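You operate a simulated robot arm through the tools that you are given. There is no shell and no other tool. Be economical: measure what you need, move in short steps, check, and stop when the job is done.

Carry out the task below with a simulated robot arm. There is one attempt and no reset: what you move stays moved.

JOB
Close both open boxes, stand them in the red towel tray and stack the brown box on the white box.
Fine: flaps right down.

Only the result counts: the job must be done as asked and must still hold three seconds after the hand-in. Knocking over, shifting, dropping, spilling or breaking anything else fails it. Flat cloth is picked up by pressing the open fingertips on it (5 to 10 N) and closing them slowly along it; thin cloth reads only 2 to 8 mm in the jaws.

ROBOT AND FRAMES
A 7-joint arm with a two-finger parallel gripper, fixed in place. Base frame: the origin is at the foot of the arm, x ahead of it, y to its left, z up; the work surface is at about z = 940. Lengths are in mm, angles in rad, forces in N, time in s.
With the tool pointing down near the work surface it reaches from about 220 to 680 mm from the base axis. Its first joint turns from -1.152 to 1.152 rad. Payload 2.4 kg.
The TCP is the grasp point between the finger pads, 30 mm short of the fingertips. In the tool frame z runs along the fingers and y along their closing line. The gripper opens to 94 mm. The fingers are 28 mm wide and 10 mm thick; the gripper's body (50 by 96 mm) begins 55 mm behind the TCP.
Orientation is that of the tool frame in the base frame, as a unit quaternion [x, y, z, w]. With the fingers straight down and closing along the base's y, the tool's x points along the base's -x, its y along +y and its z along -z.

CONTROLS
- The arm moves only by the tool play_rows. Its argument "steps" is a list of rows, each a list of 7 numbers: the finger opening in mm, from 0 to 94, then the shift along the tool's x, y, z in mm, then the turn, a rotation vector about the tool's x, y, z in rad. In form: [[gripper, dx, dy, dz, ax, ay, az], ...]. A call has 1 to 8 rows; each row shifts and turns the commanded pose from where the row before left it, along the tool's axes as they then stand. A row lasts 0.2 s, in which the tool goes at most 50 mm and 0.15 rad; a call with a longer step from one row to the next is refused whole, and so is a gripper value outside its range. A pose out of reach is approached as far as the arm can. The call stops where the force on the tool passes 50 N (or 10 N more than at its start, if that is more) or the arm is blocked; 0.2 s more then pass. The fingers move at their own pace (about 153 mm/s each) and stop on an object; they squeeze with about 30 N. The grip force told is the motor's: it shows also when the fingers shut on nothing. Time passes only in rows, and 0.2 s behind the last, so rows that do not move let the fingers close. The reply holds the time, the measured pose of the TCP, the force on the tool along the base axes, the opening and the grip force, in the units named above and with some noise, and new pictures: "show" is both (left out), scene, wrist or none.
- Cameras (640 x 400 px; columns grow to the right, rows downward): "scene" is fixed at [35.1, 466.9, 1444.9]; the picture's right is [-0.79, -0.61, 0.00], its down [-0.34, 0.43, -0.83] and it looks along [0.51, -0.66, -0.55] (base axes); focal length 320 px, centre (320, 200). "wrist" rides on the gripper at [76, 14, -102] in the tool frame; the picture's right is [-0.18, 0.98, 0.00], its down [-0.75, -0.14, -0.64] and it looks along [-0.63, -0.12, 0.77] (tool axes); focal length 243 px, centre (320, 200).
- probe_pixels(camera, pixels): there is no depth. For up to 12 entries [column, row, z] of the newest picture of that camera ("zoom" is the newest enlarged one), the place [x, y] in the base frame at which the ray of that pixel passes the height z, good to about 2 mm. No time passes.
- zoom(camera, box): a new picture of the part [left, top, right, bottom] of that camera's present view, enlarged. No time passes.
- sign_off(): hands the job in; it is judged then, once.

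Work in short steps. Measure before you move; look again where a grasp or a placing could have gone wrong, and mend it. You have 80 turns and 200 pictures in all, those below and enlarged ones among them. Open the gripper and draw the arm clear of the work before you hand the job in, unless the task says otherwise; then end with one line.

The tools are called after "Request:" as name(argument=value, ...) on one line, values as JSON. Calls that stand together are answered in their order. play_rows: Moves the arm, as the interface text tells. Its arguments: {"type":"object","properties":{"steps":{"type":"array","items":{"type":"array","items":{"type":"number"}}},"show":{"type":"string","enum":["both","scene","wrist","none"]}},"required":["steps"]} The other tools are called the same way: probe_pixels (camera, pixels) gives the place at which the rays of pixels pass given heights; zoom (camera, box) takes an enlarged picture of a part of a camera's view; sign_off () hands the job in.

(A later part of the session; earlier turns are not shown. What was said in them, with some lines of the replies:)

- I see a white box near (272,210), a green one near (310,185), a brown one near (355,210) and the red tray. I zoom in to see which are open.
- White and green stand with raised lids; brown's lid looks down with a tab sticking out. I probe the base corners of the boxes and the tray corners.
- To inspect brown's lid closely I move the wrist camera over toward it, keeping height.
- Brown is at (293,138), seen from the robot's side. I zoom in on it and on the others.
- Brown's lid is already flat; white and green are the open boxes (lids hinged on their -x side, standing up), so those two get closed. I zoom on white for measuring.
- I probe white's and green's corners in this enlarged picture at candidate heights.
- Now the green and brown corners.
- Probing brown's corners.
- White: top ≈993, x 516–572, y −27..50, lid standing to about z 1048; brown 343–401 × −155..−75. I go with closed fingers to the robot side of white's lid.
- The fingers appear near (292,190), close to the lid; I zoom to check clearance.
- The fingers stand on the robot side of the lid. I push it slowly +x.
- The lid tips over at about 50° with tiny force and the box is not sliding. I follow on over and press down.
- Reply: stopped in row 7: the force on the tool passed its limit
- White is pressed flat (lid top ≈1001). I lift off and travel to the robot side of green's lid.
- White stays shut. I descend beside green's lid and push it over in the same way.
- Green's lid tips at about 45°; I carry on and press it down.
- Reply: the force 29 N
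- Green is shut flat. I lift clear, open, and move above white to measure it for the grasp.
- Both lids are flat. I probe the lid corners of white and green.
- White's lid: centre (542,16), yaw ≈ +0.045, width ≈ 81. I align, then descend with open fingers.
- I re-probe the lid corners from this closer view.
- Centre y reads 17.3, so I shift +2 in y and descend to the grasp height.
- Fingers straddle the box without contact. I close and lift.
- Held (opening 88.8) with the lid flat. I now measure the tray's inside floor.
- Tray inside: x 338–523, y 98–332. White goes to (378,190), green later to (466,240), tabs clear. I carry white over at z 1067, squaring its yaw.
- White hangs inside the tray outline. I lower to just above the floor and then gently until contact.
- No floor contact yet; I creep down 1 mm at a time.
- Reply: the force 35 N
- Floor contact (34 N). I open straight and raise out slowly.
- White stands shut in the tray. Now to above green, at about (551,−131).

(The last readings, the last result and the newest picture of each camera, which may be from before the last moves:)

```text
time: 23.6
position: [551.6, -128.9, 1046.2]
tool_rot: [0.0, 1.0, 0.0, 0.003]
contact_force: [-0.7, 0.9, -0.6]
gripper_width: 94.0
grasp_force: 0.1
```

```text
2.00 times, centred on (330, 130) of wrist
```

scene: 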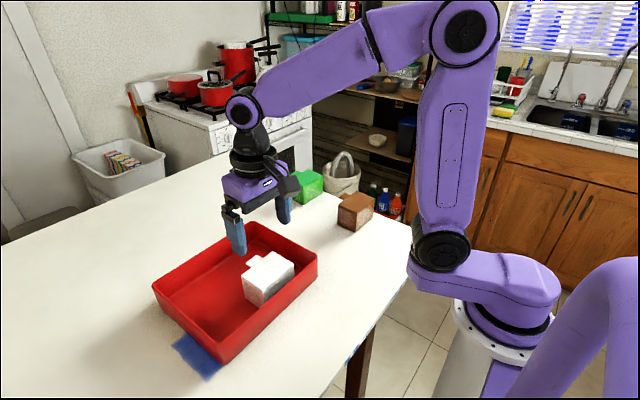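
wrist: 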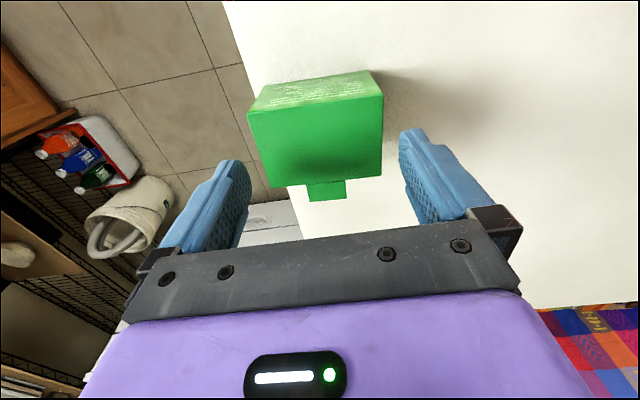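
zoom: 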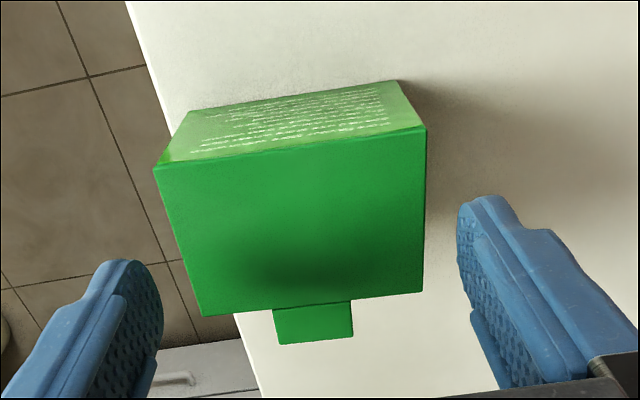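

Green's lid corners show at (155,167), (427,127), (422,291), (202,316) in the enlargement; I probe them.

Request:
probe_pixels(camera="zoom", pixels=[[155, 167, 999], [427, 127, 999], [422, 291, 999], [202, 316, 999], [120, 262, 1016], [485, 198, 1016]])

```text
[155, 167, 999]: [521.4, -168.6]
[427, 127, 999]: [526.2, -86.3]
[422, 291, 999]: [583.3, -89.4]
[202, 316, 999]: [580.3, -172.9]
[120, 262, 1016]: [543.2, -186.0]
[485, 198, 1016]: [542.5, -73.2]
```

Green: centre (552.8,−129.3), yaw −0.056. I align, descend and check clearance.

Request:
play_rows(steps=[[94, -1, 0.5, 0, 0, 0, 0.056], [94, 0, 0, 15, 0, 0, 0], [94, 0, 0, 15, 0, 0, 0], [94, 0, 0, 15, 0, 0, 0], [94, 0, 0, 15, 0, 0, 0]], show="wrist")

```text
time: 24.9
position: [552.2, -128.4, 983.4]
tool_rot: [0.029, 1.0, 0.0, 0.003]
contact_force: [0.7, 0.8, -0.1]
gripper_width: 93.7
grasp_force: 0.2
```

wrist: 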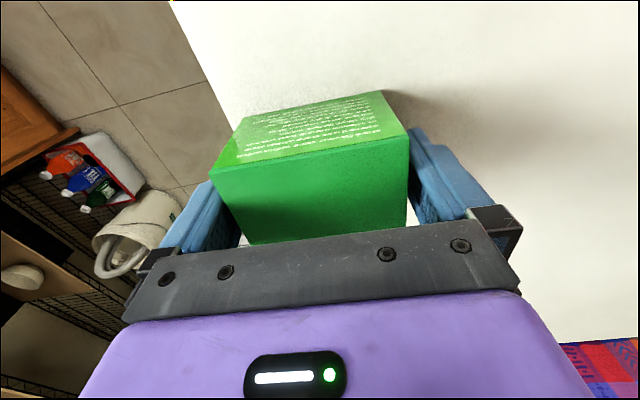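

No contact, fingers straddle green. Close and lift.

Request:
play_rows(steps=[[75, 0, 0, 0, 0, 0, 0], [60, 0, 0, 0, 0, 0, 0], [60, 0, 0, 0, 0, 0, 0], [60, 0, 0, -10, 0, 0, 0], [60, 0, 0, -35, 0, 0, 0], [60, 0, 0, -45, 0, 0, 0], [60, 0, 0, 0, 0, 0, -0.056]])

```text
time: 26.4
position: [552.1, -128.2, 1075.5]
tool_rot: [0.0, 1.0, -0.001, 0.002]
contact_force: [0.1, -0.3, -1.7]
gripper_width: 88.9
grasp_force: 30.4
```

scene: 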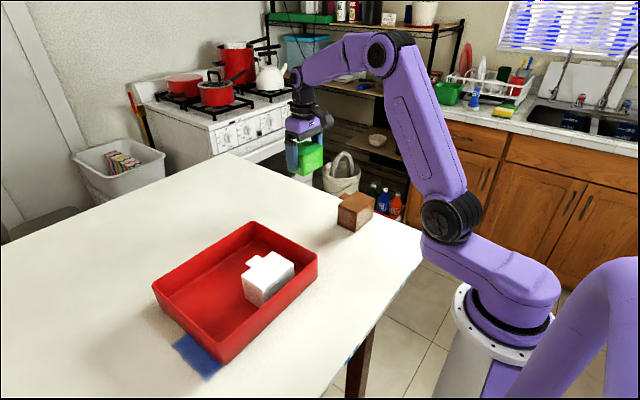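
wrist: 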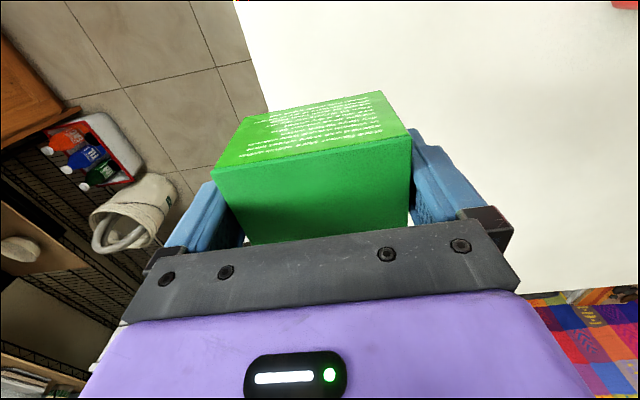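

Green held. I carry it to above (466,240) in the tray.

Request:
play_rows(steps=[[60, 10.75, 46, 0, 0, 0, 0], [60, 10.75, 46, 0, 0, 0, 0], [60, 10.75, 46, 0, 0, 0, 0], [60, 10.75, 46, 0, 0, 0, 0], [60, 10.75, 46, 0, 0, 0, 0], [60, 10.75, 46, 0, 0, 0, 0], [60, 10.75, 46, 0, 0, 0, 0], [60, 10.75, 46, 0, 0, 0, 0]])

```text
time: 28.2
position: [466.3, 239.8, 1071.7]
tool_rot: [0.001, 1.0, 0.0, 0.002]
contact_force: [-0.4, -0.8, -1.9]
gripper_width: 89.1
grasp_force: 29.9
```

scene: 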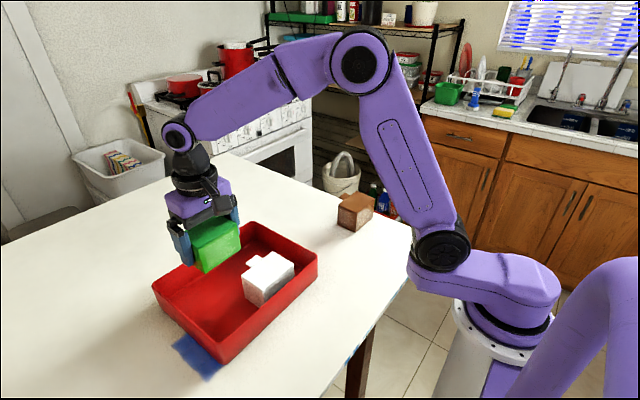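
wrist: 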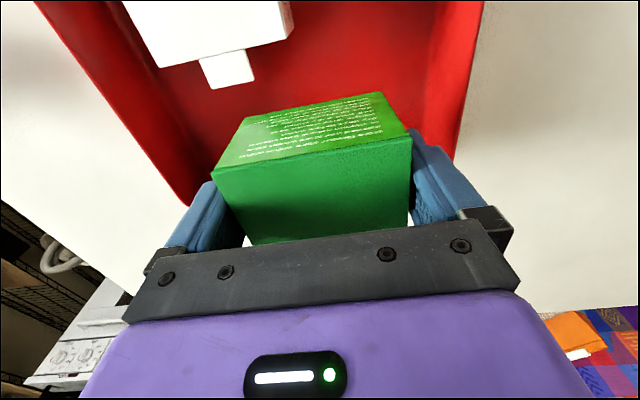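

Aligned inside the tray. I lower to about 3 mm above the floor, then creep.

Request:
play_rows(steps=[[60, 0, 0, 25, 0, 0, 0], [60, 0, 0, 25, 0, 0, 0], [60, 0, 0, 20, 0, 0, 0], [60, 0, 0, 13, 0, 0, 0], [60, 0, 0, 1, 0, 0, 0]])

Request:
zoom(camera="scene", box=[160, 190, 310, 310])

```text
time: 29.4
position: [467.6, 239.0, 989.0]
tool_rot: [0.001, 1.0, 0.0, 0.003]
contact_force: [0.7, 0.0, -1.0]
gripper_width: 89.2
grasp_force: 30.1
```

scene: 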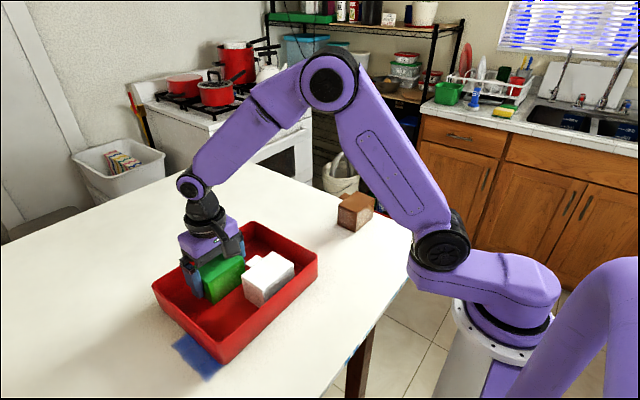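
wrist: 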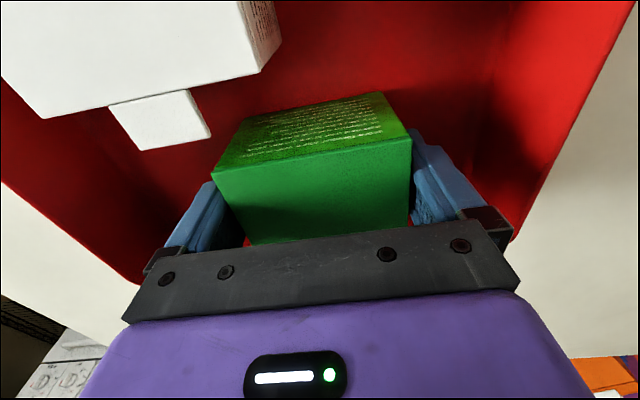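

```text
3.33 times, centred on (235, 250) of scene
```

zoom: 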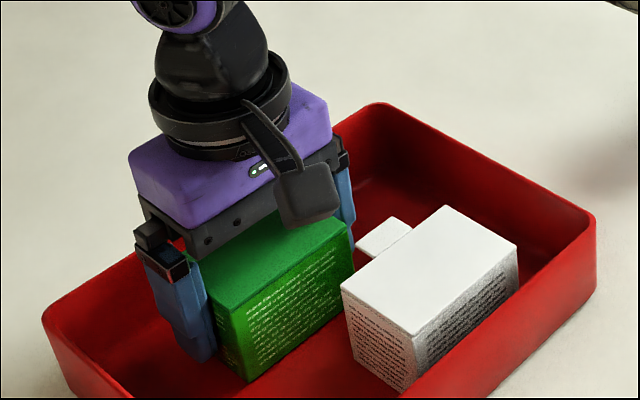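

Clear of white. I creep down 1 mm steps to contact.

Request:
play_rows(steps=[[60, 0, 0, 1, 0, 0, 0], [60, 0, 0, 1, 0, 0, 0], [60, 0, 0, 1, 0, 0, 0]], show="none")

```text
time: 30.2
position: [466.5, 239.1, 987.8]
tool_rot: [0.0, 1.0, 0.001, 0.004]
contact_force: [-2.9, -1.0, 14.3]
gripper_width: 88.8
grasp_force: 29.5
```

Floor contact (14 N). I open and rise.

Request:
play_rows(steps=[[94, 0, 0, 0, 0, 0, 0], [94, 0, 0, 0, 0, 0, 0], [94, 0, 0, -15, 0, 0, 0], [94, 0, 0, -30, 0, 0, 0], [94, 0, 0, -45, 0, 0, 0], [94, 0, 0, -45, 0, 0, 0]])

Request:
zoom(camera="scene", box=[160, 190, 310, 310])

```text
time: 31.6
position: [466.2, 239.3, 1122.5]
tool_rot: [0.0, 1.0, 0.0, 0.002]
contact_force: [0.3, -0.3, 0.8]
gripper_width: 94.0
grasp_force: 0.0
```

scene: 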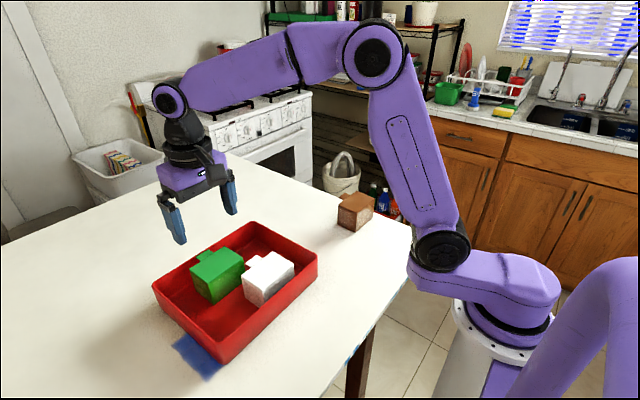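
wrist: 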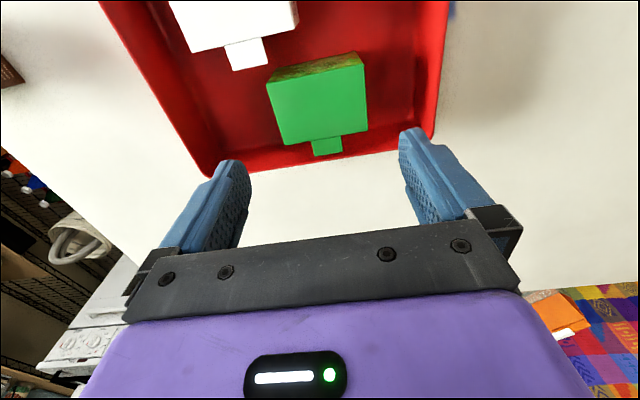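

```text
3.33 times, centred on (235, 250) of scene
```

zoom: 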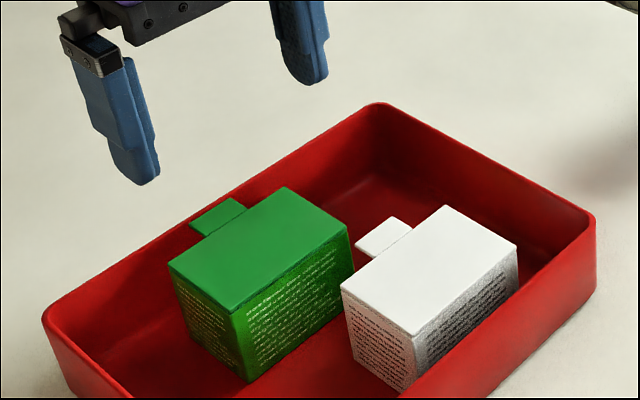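

Both stand shut in the tray. Now brown: I go above (372,−115).

Request:
play_rows(steps=[[94, 11.75, -44.3, 0, 0, 0, 0], [94, 11.75, -44.3, 0, 0, 0, 0], [94, 11.75, -44.3, 0, 0, 0, 0], [94, 11.75, -44.3, 0, 0, 0, 0], [94, 11.75, -44.3, 0, 0, 0, 0], [94, 11.75, -44.3, 0, 0, 0, 0], [94, 11.75, -44.3, 0, 0, 0, 0], [94, 11.75, -44.3, 0, 0, 0, 0]], show="none")

Request:
play_rows(steps=[[94, 0, 0, 35, 0, 0, 0], [94, 0, 0, 40, 0, 0, 0]], show="wrist")

Request:
zoom(camera="wrist", box=[180, 30, 480, 230])

```text
time: 33.5
position: [371.9, -113.5, 1122.3]
tool_rot: [0.0, 1.0, 0.0, 0.002]
contact_force: [0.4, 0.0, -0.4]
gripper_width: 93.9
grasp_force: 0.1
```

```text
time: 34.0
position: [372.0, -116.2, 1045.5]
tool_rot: [0.0, 1.0, 0.0, 0.004]
contact_force: [0.6, 0.6, 0.0]
gripper_width: 93.9
grasp_force: 0.1
```

wrist: 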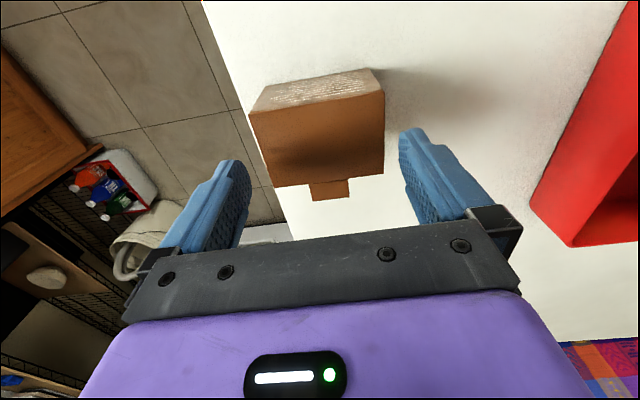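

```text
2.00 times, centred on (330, 130) of wrist
```

zoom: 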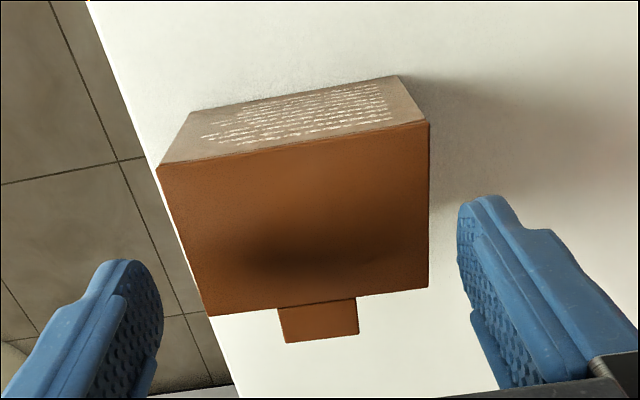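

Probing brown's lid corners (157,168), (429,123), (429,286), (209,316).

Request:
probe_pixels(camera="zoom", pixels=[[157, 168, 999], [429, 123, 999], [429, 286, 999], [209, 316, 999], [120, 262, 1016], [485, 198, 1016]])

```text
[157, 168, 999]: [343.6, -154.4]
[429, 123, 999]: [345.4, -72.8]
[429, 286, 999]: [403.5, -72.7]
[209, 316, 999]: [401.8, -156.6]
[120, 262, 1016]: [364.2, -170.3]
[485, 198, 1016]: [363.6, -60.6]
```

Brown: centre (373.6,−114), yaw ≈ −0.015. Align and descend.

Request:
play_rows(steps=[[94, -1, 1, 0, 0, 0, 0.015], [94, 0, 0, 15, 0, 0, 0], [94, 0, 0, 15, 0, 0, 0], [94, 0, 0, 15, 0, 0, 0], [94, 0, 0, 12, 0, 0, 0]], show="wrist")

```text
time: 35.2
position: [373.4, -114.4, 989.0]
tool_rot: [0.007, 1.0, 0.0, 0.003]
contact_force: [-0.7, -0.2, 0.0]
gripper_width: 94.1
grasp_force: 0.1
```

wrist: 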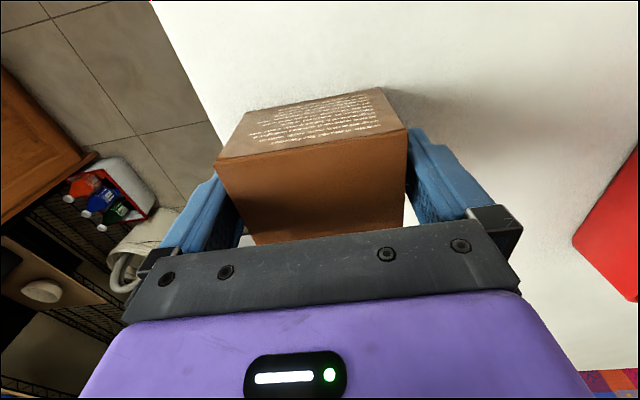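

Clear. Close and lift to z ≈1110.

Request:
play_rows(steps=[[75, 0, 0, 0, 0, 0, 0], [60, 0, 0, 0, 0, 0, 0], [60, 0, 0, 0, 0, 0, 0], [60, 0, 0, -10, 0, 0, 0], [60, 0, 0, -35, 0, 0, 0], [60, 0, 0, -40, 0, 0, 0], [60, 0, 0, -40, 0, 0, 0], [60, 0, 0, 0, 0, 0, -0.015]])

Request:
zoom(camera="scene", box=[160, 190, 310, 310])

```text
time: 37.0
position: [371.6, -113.5, 1114.4]
tool_rot: [-0.001, 1.0, 0.0, 0.003]
contact_force: [-0.2, -0.3, -1.8]
gripper_width: 89.1
grasp_force: 30.2
```

scene: 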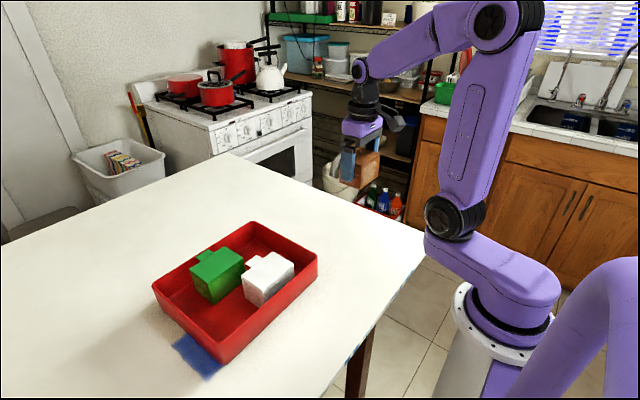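
wrist: 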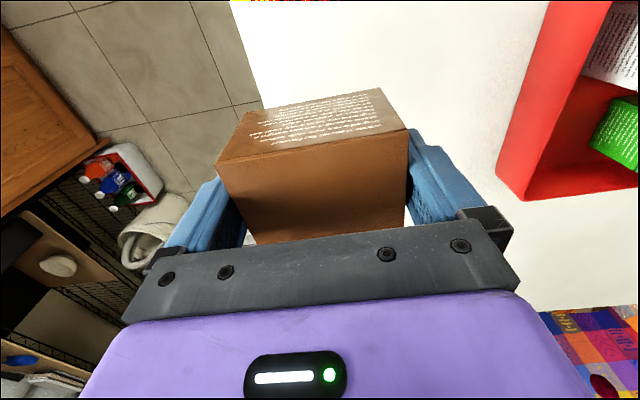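

```text
3.33 times, centred on (235, 250) of scene
```

zoom: 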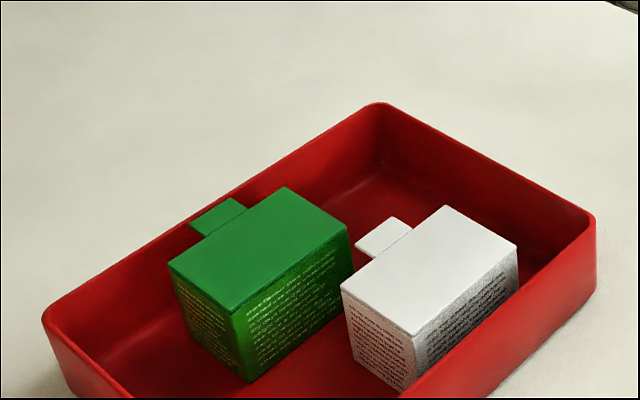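

Brown is held, lid flat. I probe white's lid corners to target the stack.

Request:
probe_pixels(camera="zoom", pixels=[[416, 334, 1003], [517, 244, 1003], [341, 287, 1003], [446, 206, 1003]])

```text
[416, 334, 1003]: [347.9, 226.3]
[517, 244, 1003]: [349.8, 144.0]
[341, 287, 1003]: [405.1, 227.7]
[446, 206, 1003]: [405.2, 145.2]
```

White's centre ≈ (377,188.5) after camera bias. I carry brown over it.

Request:
play_rows(steps=[[60, -0.6, 43.2, 0, 0, 0, 0], [60, -0.6, 43.2, 0, 0, 0, 0], [60, -0.6, 43.2, 0, 0, 0, 0], [60, -0.6, 43.2, 0, 0, 0, 0], [60, -0.6, 43.2, 0, 0, 0, 0], [60, -0.6, 43.2, 0, 0, 0, 0], [60, -0.6, 43.2, 0, 0, 0, 0], [60, 0, 0, 35, 0, 0, 0]])

Request:
zoom(camera="scene", box=[190, 180, 330, 310])

```text
time: 38.9
position: [374.3, 187.6, 1079.1]
tool_rot: [-0.001, 1.0, 0.0, 0.003]
contact_force: [0.2, 0.6, -1.9]
gripper_width: 88.9
grasp_force: 29.7
```

scene: 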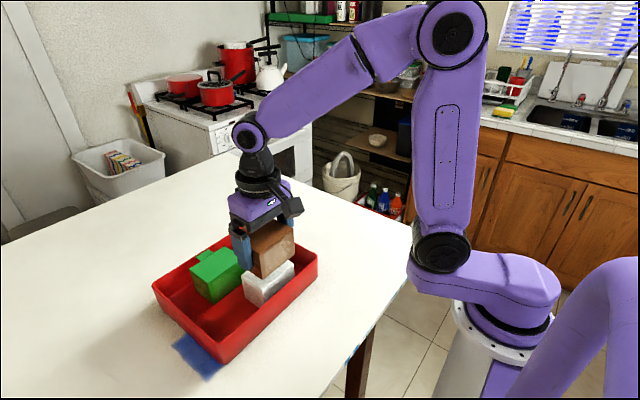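
wrist: 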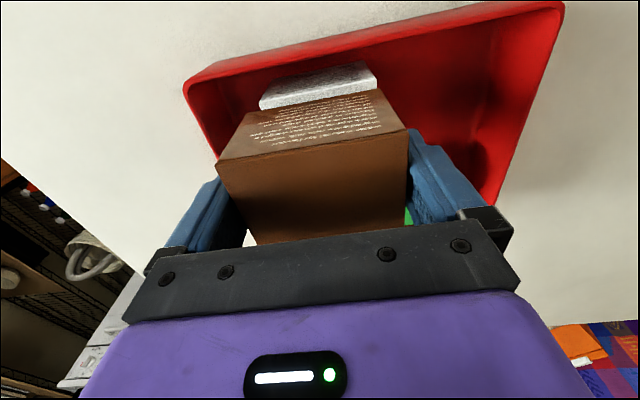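

```text
3.08 times, centred on (260, 245) of scene
```

zoom: 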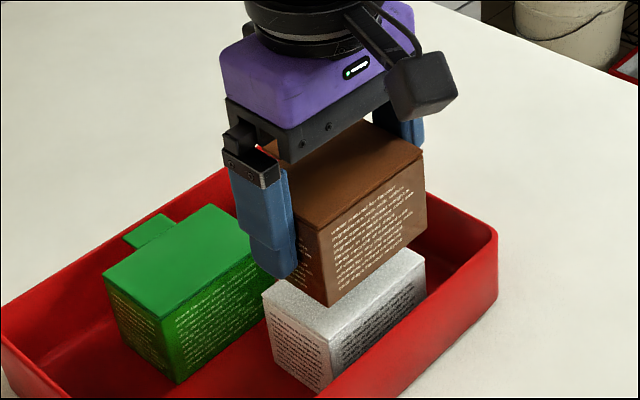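

Brown hangs above white. I nudge +x and lower to a few mm above for a check.

Request:
play_rows(steps=[[60, -2, 1, 12, 0, 0, 0], [60, 0, 0, 10, 0, 0, 0]])

Request:
zoom(camera="scene", box=[210, 190, 320, 310])

Request:
zoom(camera="wrist", box=[200, 50, 440, 250])

```text
time: 39.5
position: [378.7, 187.9, 1057.1]
tool_rot: [0.0, 1.0, 0.0, 0.004]
contact_force: [0.5, 0.0, -1.4]
gripper_width: 88.9
grasp_force: 30.2
```

scene: 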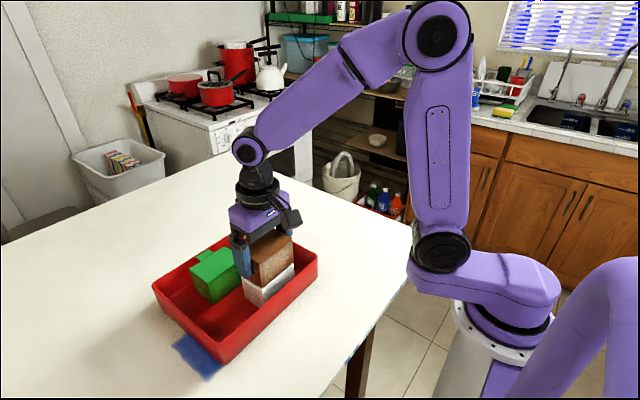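
wrist: 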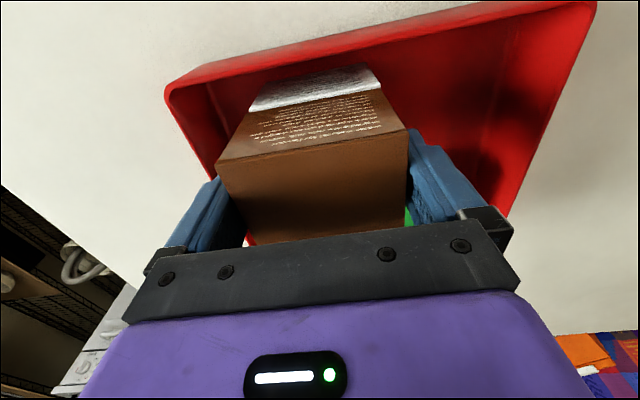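

```text
3.33 times, centred on (265, 250) of scene
```

zoom: 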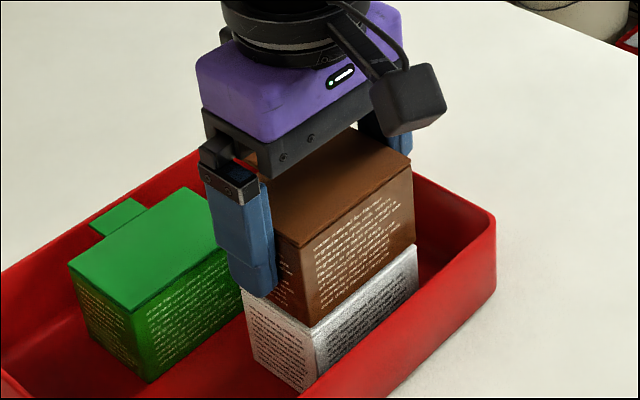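

```text
2.00 times, centred on (320, 150) of wrist
```

zoom: 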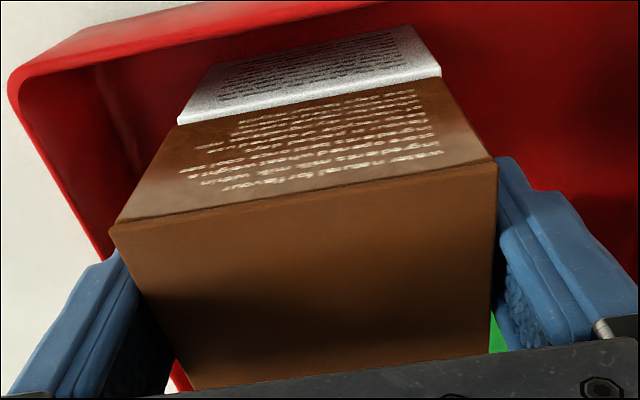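

Alignment is within 2–3 mm. I creep down to contact.

Request:
play_rows(steps=[[60, 0, 0, 2, 0, 0, 0], [60, 0, 0, 1, 0, 0, 0], [60, 0, 0, 1, 0, 0, 0], [60, 0, 0, 1, 0, 0, 0]], show="none")

```text
time: 40.5
position: [379.1, 189.1, 1053.8]
tool_rot: [0.0, 1.0, 0.002, 0.004]
contact_force: [-3.8, -3.3, 29.1]
gripper_width: 88.9
grasp_force: 29.2
```

Contact at 1053.8 (29 N). I ease, open and rise.

Request:
play_rows(steps=[[60, 0, 0, -0.7, 0, 0, 0], [94, 0, 0, 0, 0, 0, 0], [94, 0, 0, 0, 0, 0, 0], [94, 0, 0, -12, 0, 0, 0], [94, 0, 0, -25, 0, 0, 0], [94, 0, 0, -40, 0, 0, 0], [94, 0, 0, -40, 0, 0, 0]])

Request:
zoom(camera="scene", box=[180, 180, 320, 310])

Request:
zoom(camera="wrist", box=[180, 0, 540, 220])

```text
time: 42.0
position: [377.4, 189.4, 1170.5]
tool_rot: [0.0, 1.0, -0.001, 0.002]
contact_force: [-0.4, 0.5, -0.3]
gripper_width: 94.1
grasp_force: 0.1
```

scene: 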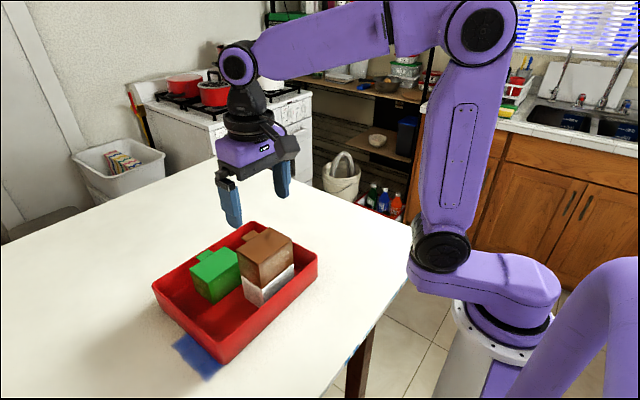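
wrist: 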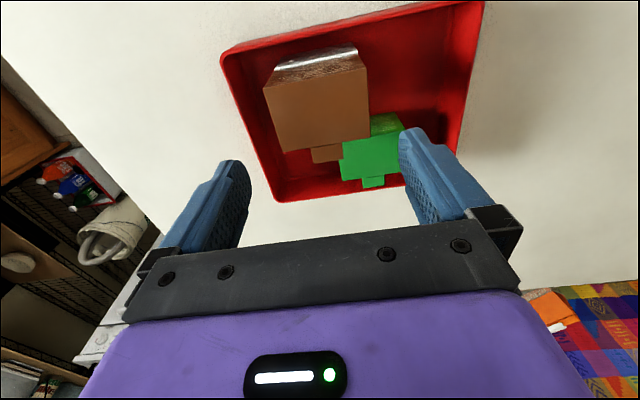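

```text
3.08 times, centred on (250, 245) of scene
```

zoom: 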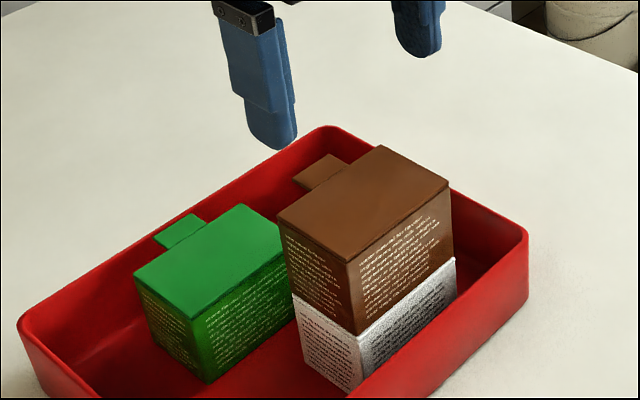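

```text
1.78 times, centred on (360, 110) of wrist
```

zoom: 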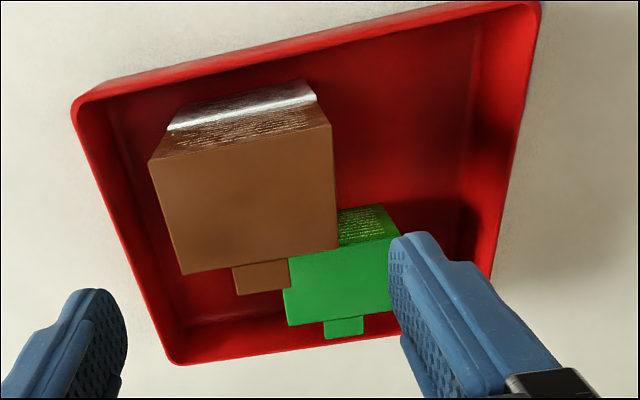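

The stack stands straight. I look closely at the green and brown lid edges for gaps.

Request:
zoom(camera="scene", box=[185, 222, 250, 308])

Request:
zoom(camera="scene", box=[236, 222, 300, 308])

```text
4.65 times, centred on (218, 265) of scene
```

zoom: 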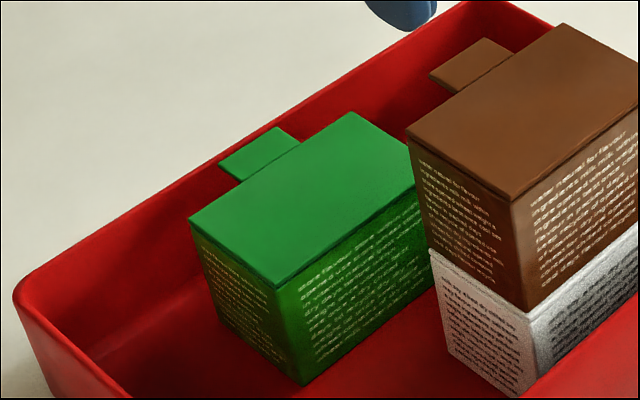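

```text
4.65 times, centred on (268, 265) of scene
```

zoom: 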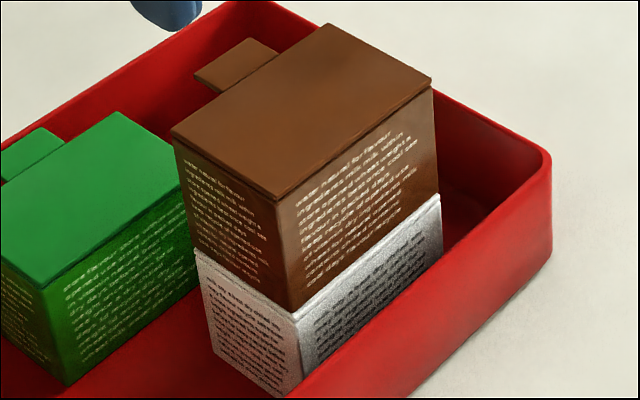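

All lids are flush and the stack is square. I draw the arm clear and let time pass.

Request:
play_rows(steps=[[94, 0, 0, -40, 0, 0, 0], [94, 0, -45, 0, 0, 0, 0], [94, 0, -45, 0, 0, 0, 0], [94, 0, -45, 0, 0, 0, 0], [94, 0, -45, 0, 0, 0, 0], [94, 0, 0, 0, 0, 0, 0]], show="scene")

```text
time: 43.5
position: [380.4, 8.4, 1208.8]
tool_rot: [0.001, 1.0, 0.001, 0.004]
contact_force: [0.8, 0.0, 0.2]
gripper_width: 93.9
grasp_force: 0.1
```

scene: 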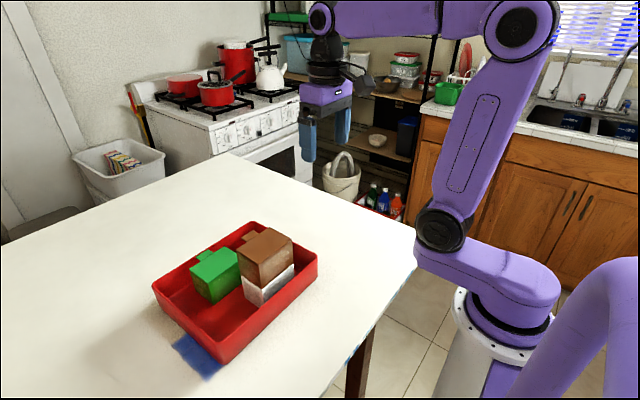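

The picture shows everything standing as it should, with the arm clear; I hand in.

Request:
sign_off()

```text
The job is handed in.
```

I closed the white and green boxes with their lids flat, stood both in the red tray, and stacked the brown box (already closed) on the white one; the arm is clear and the job is handed in.
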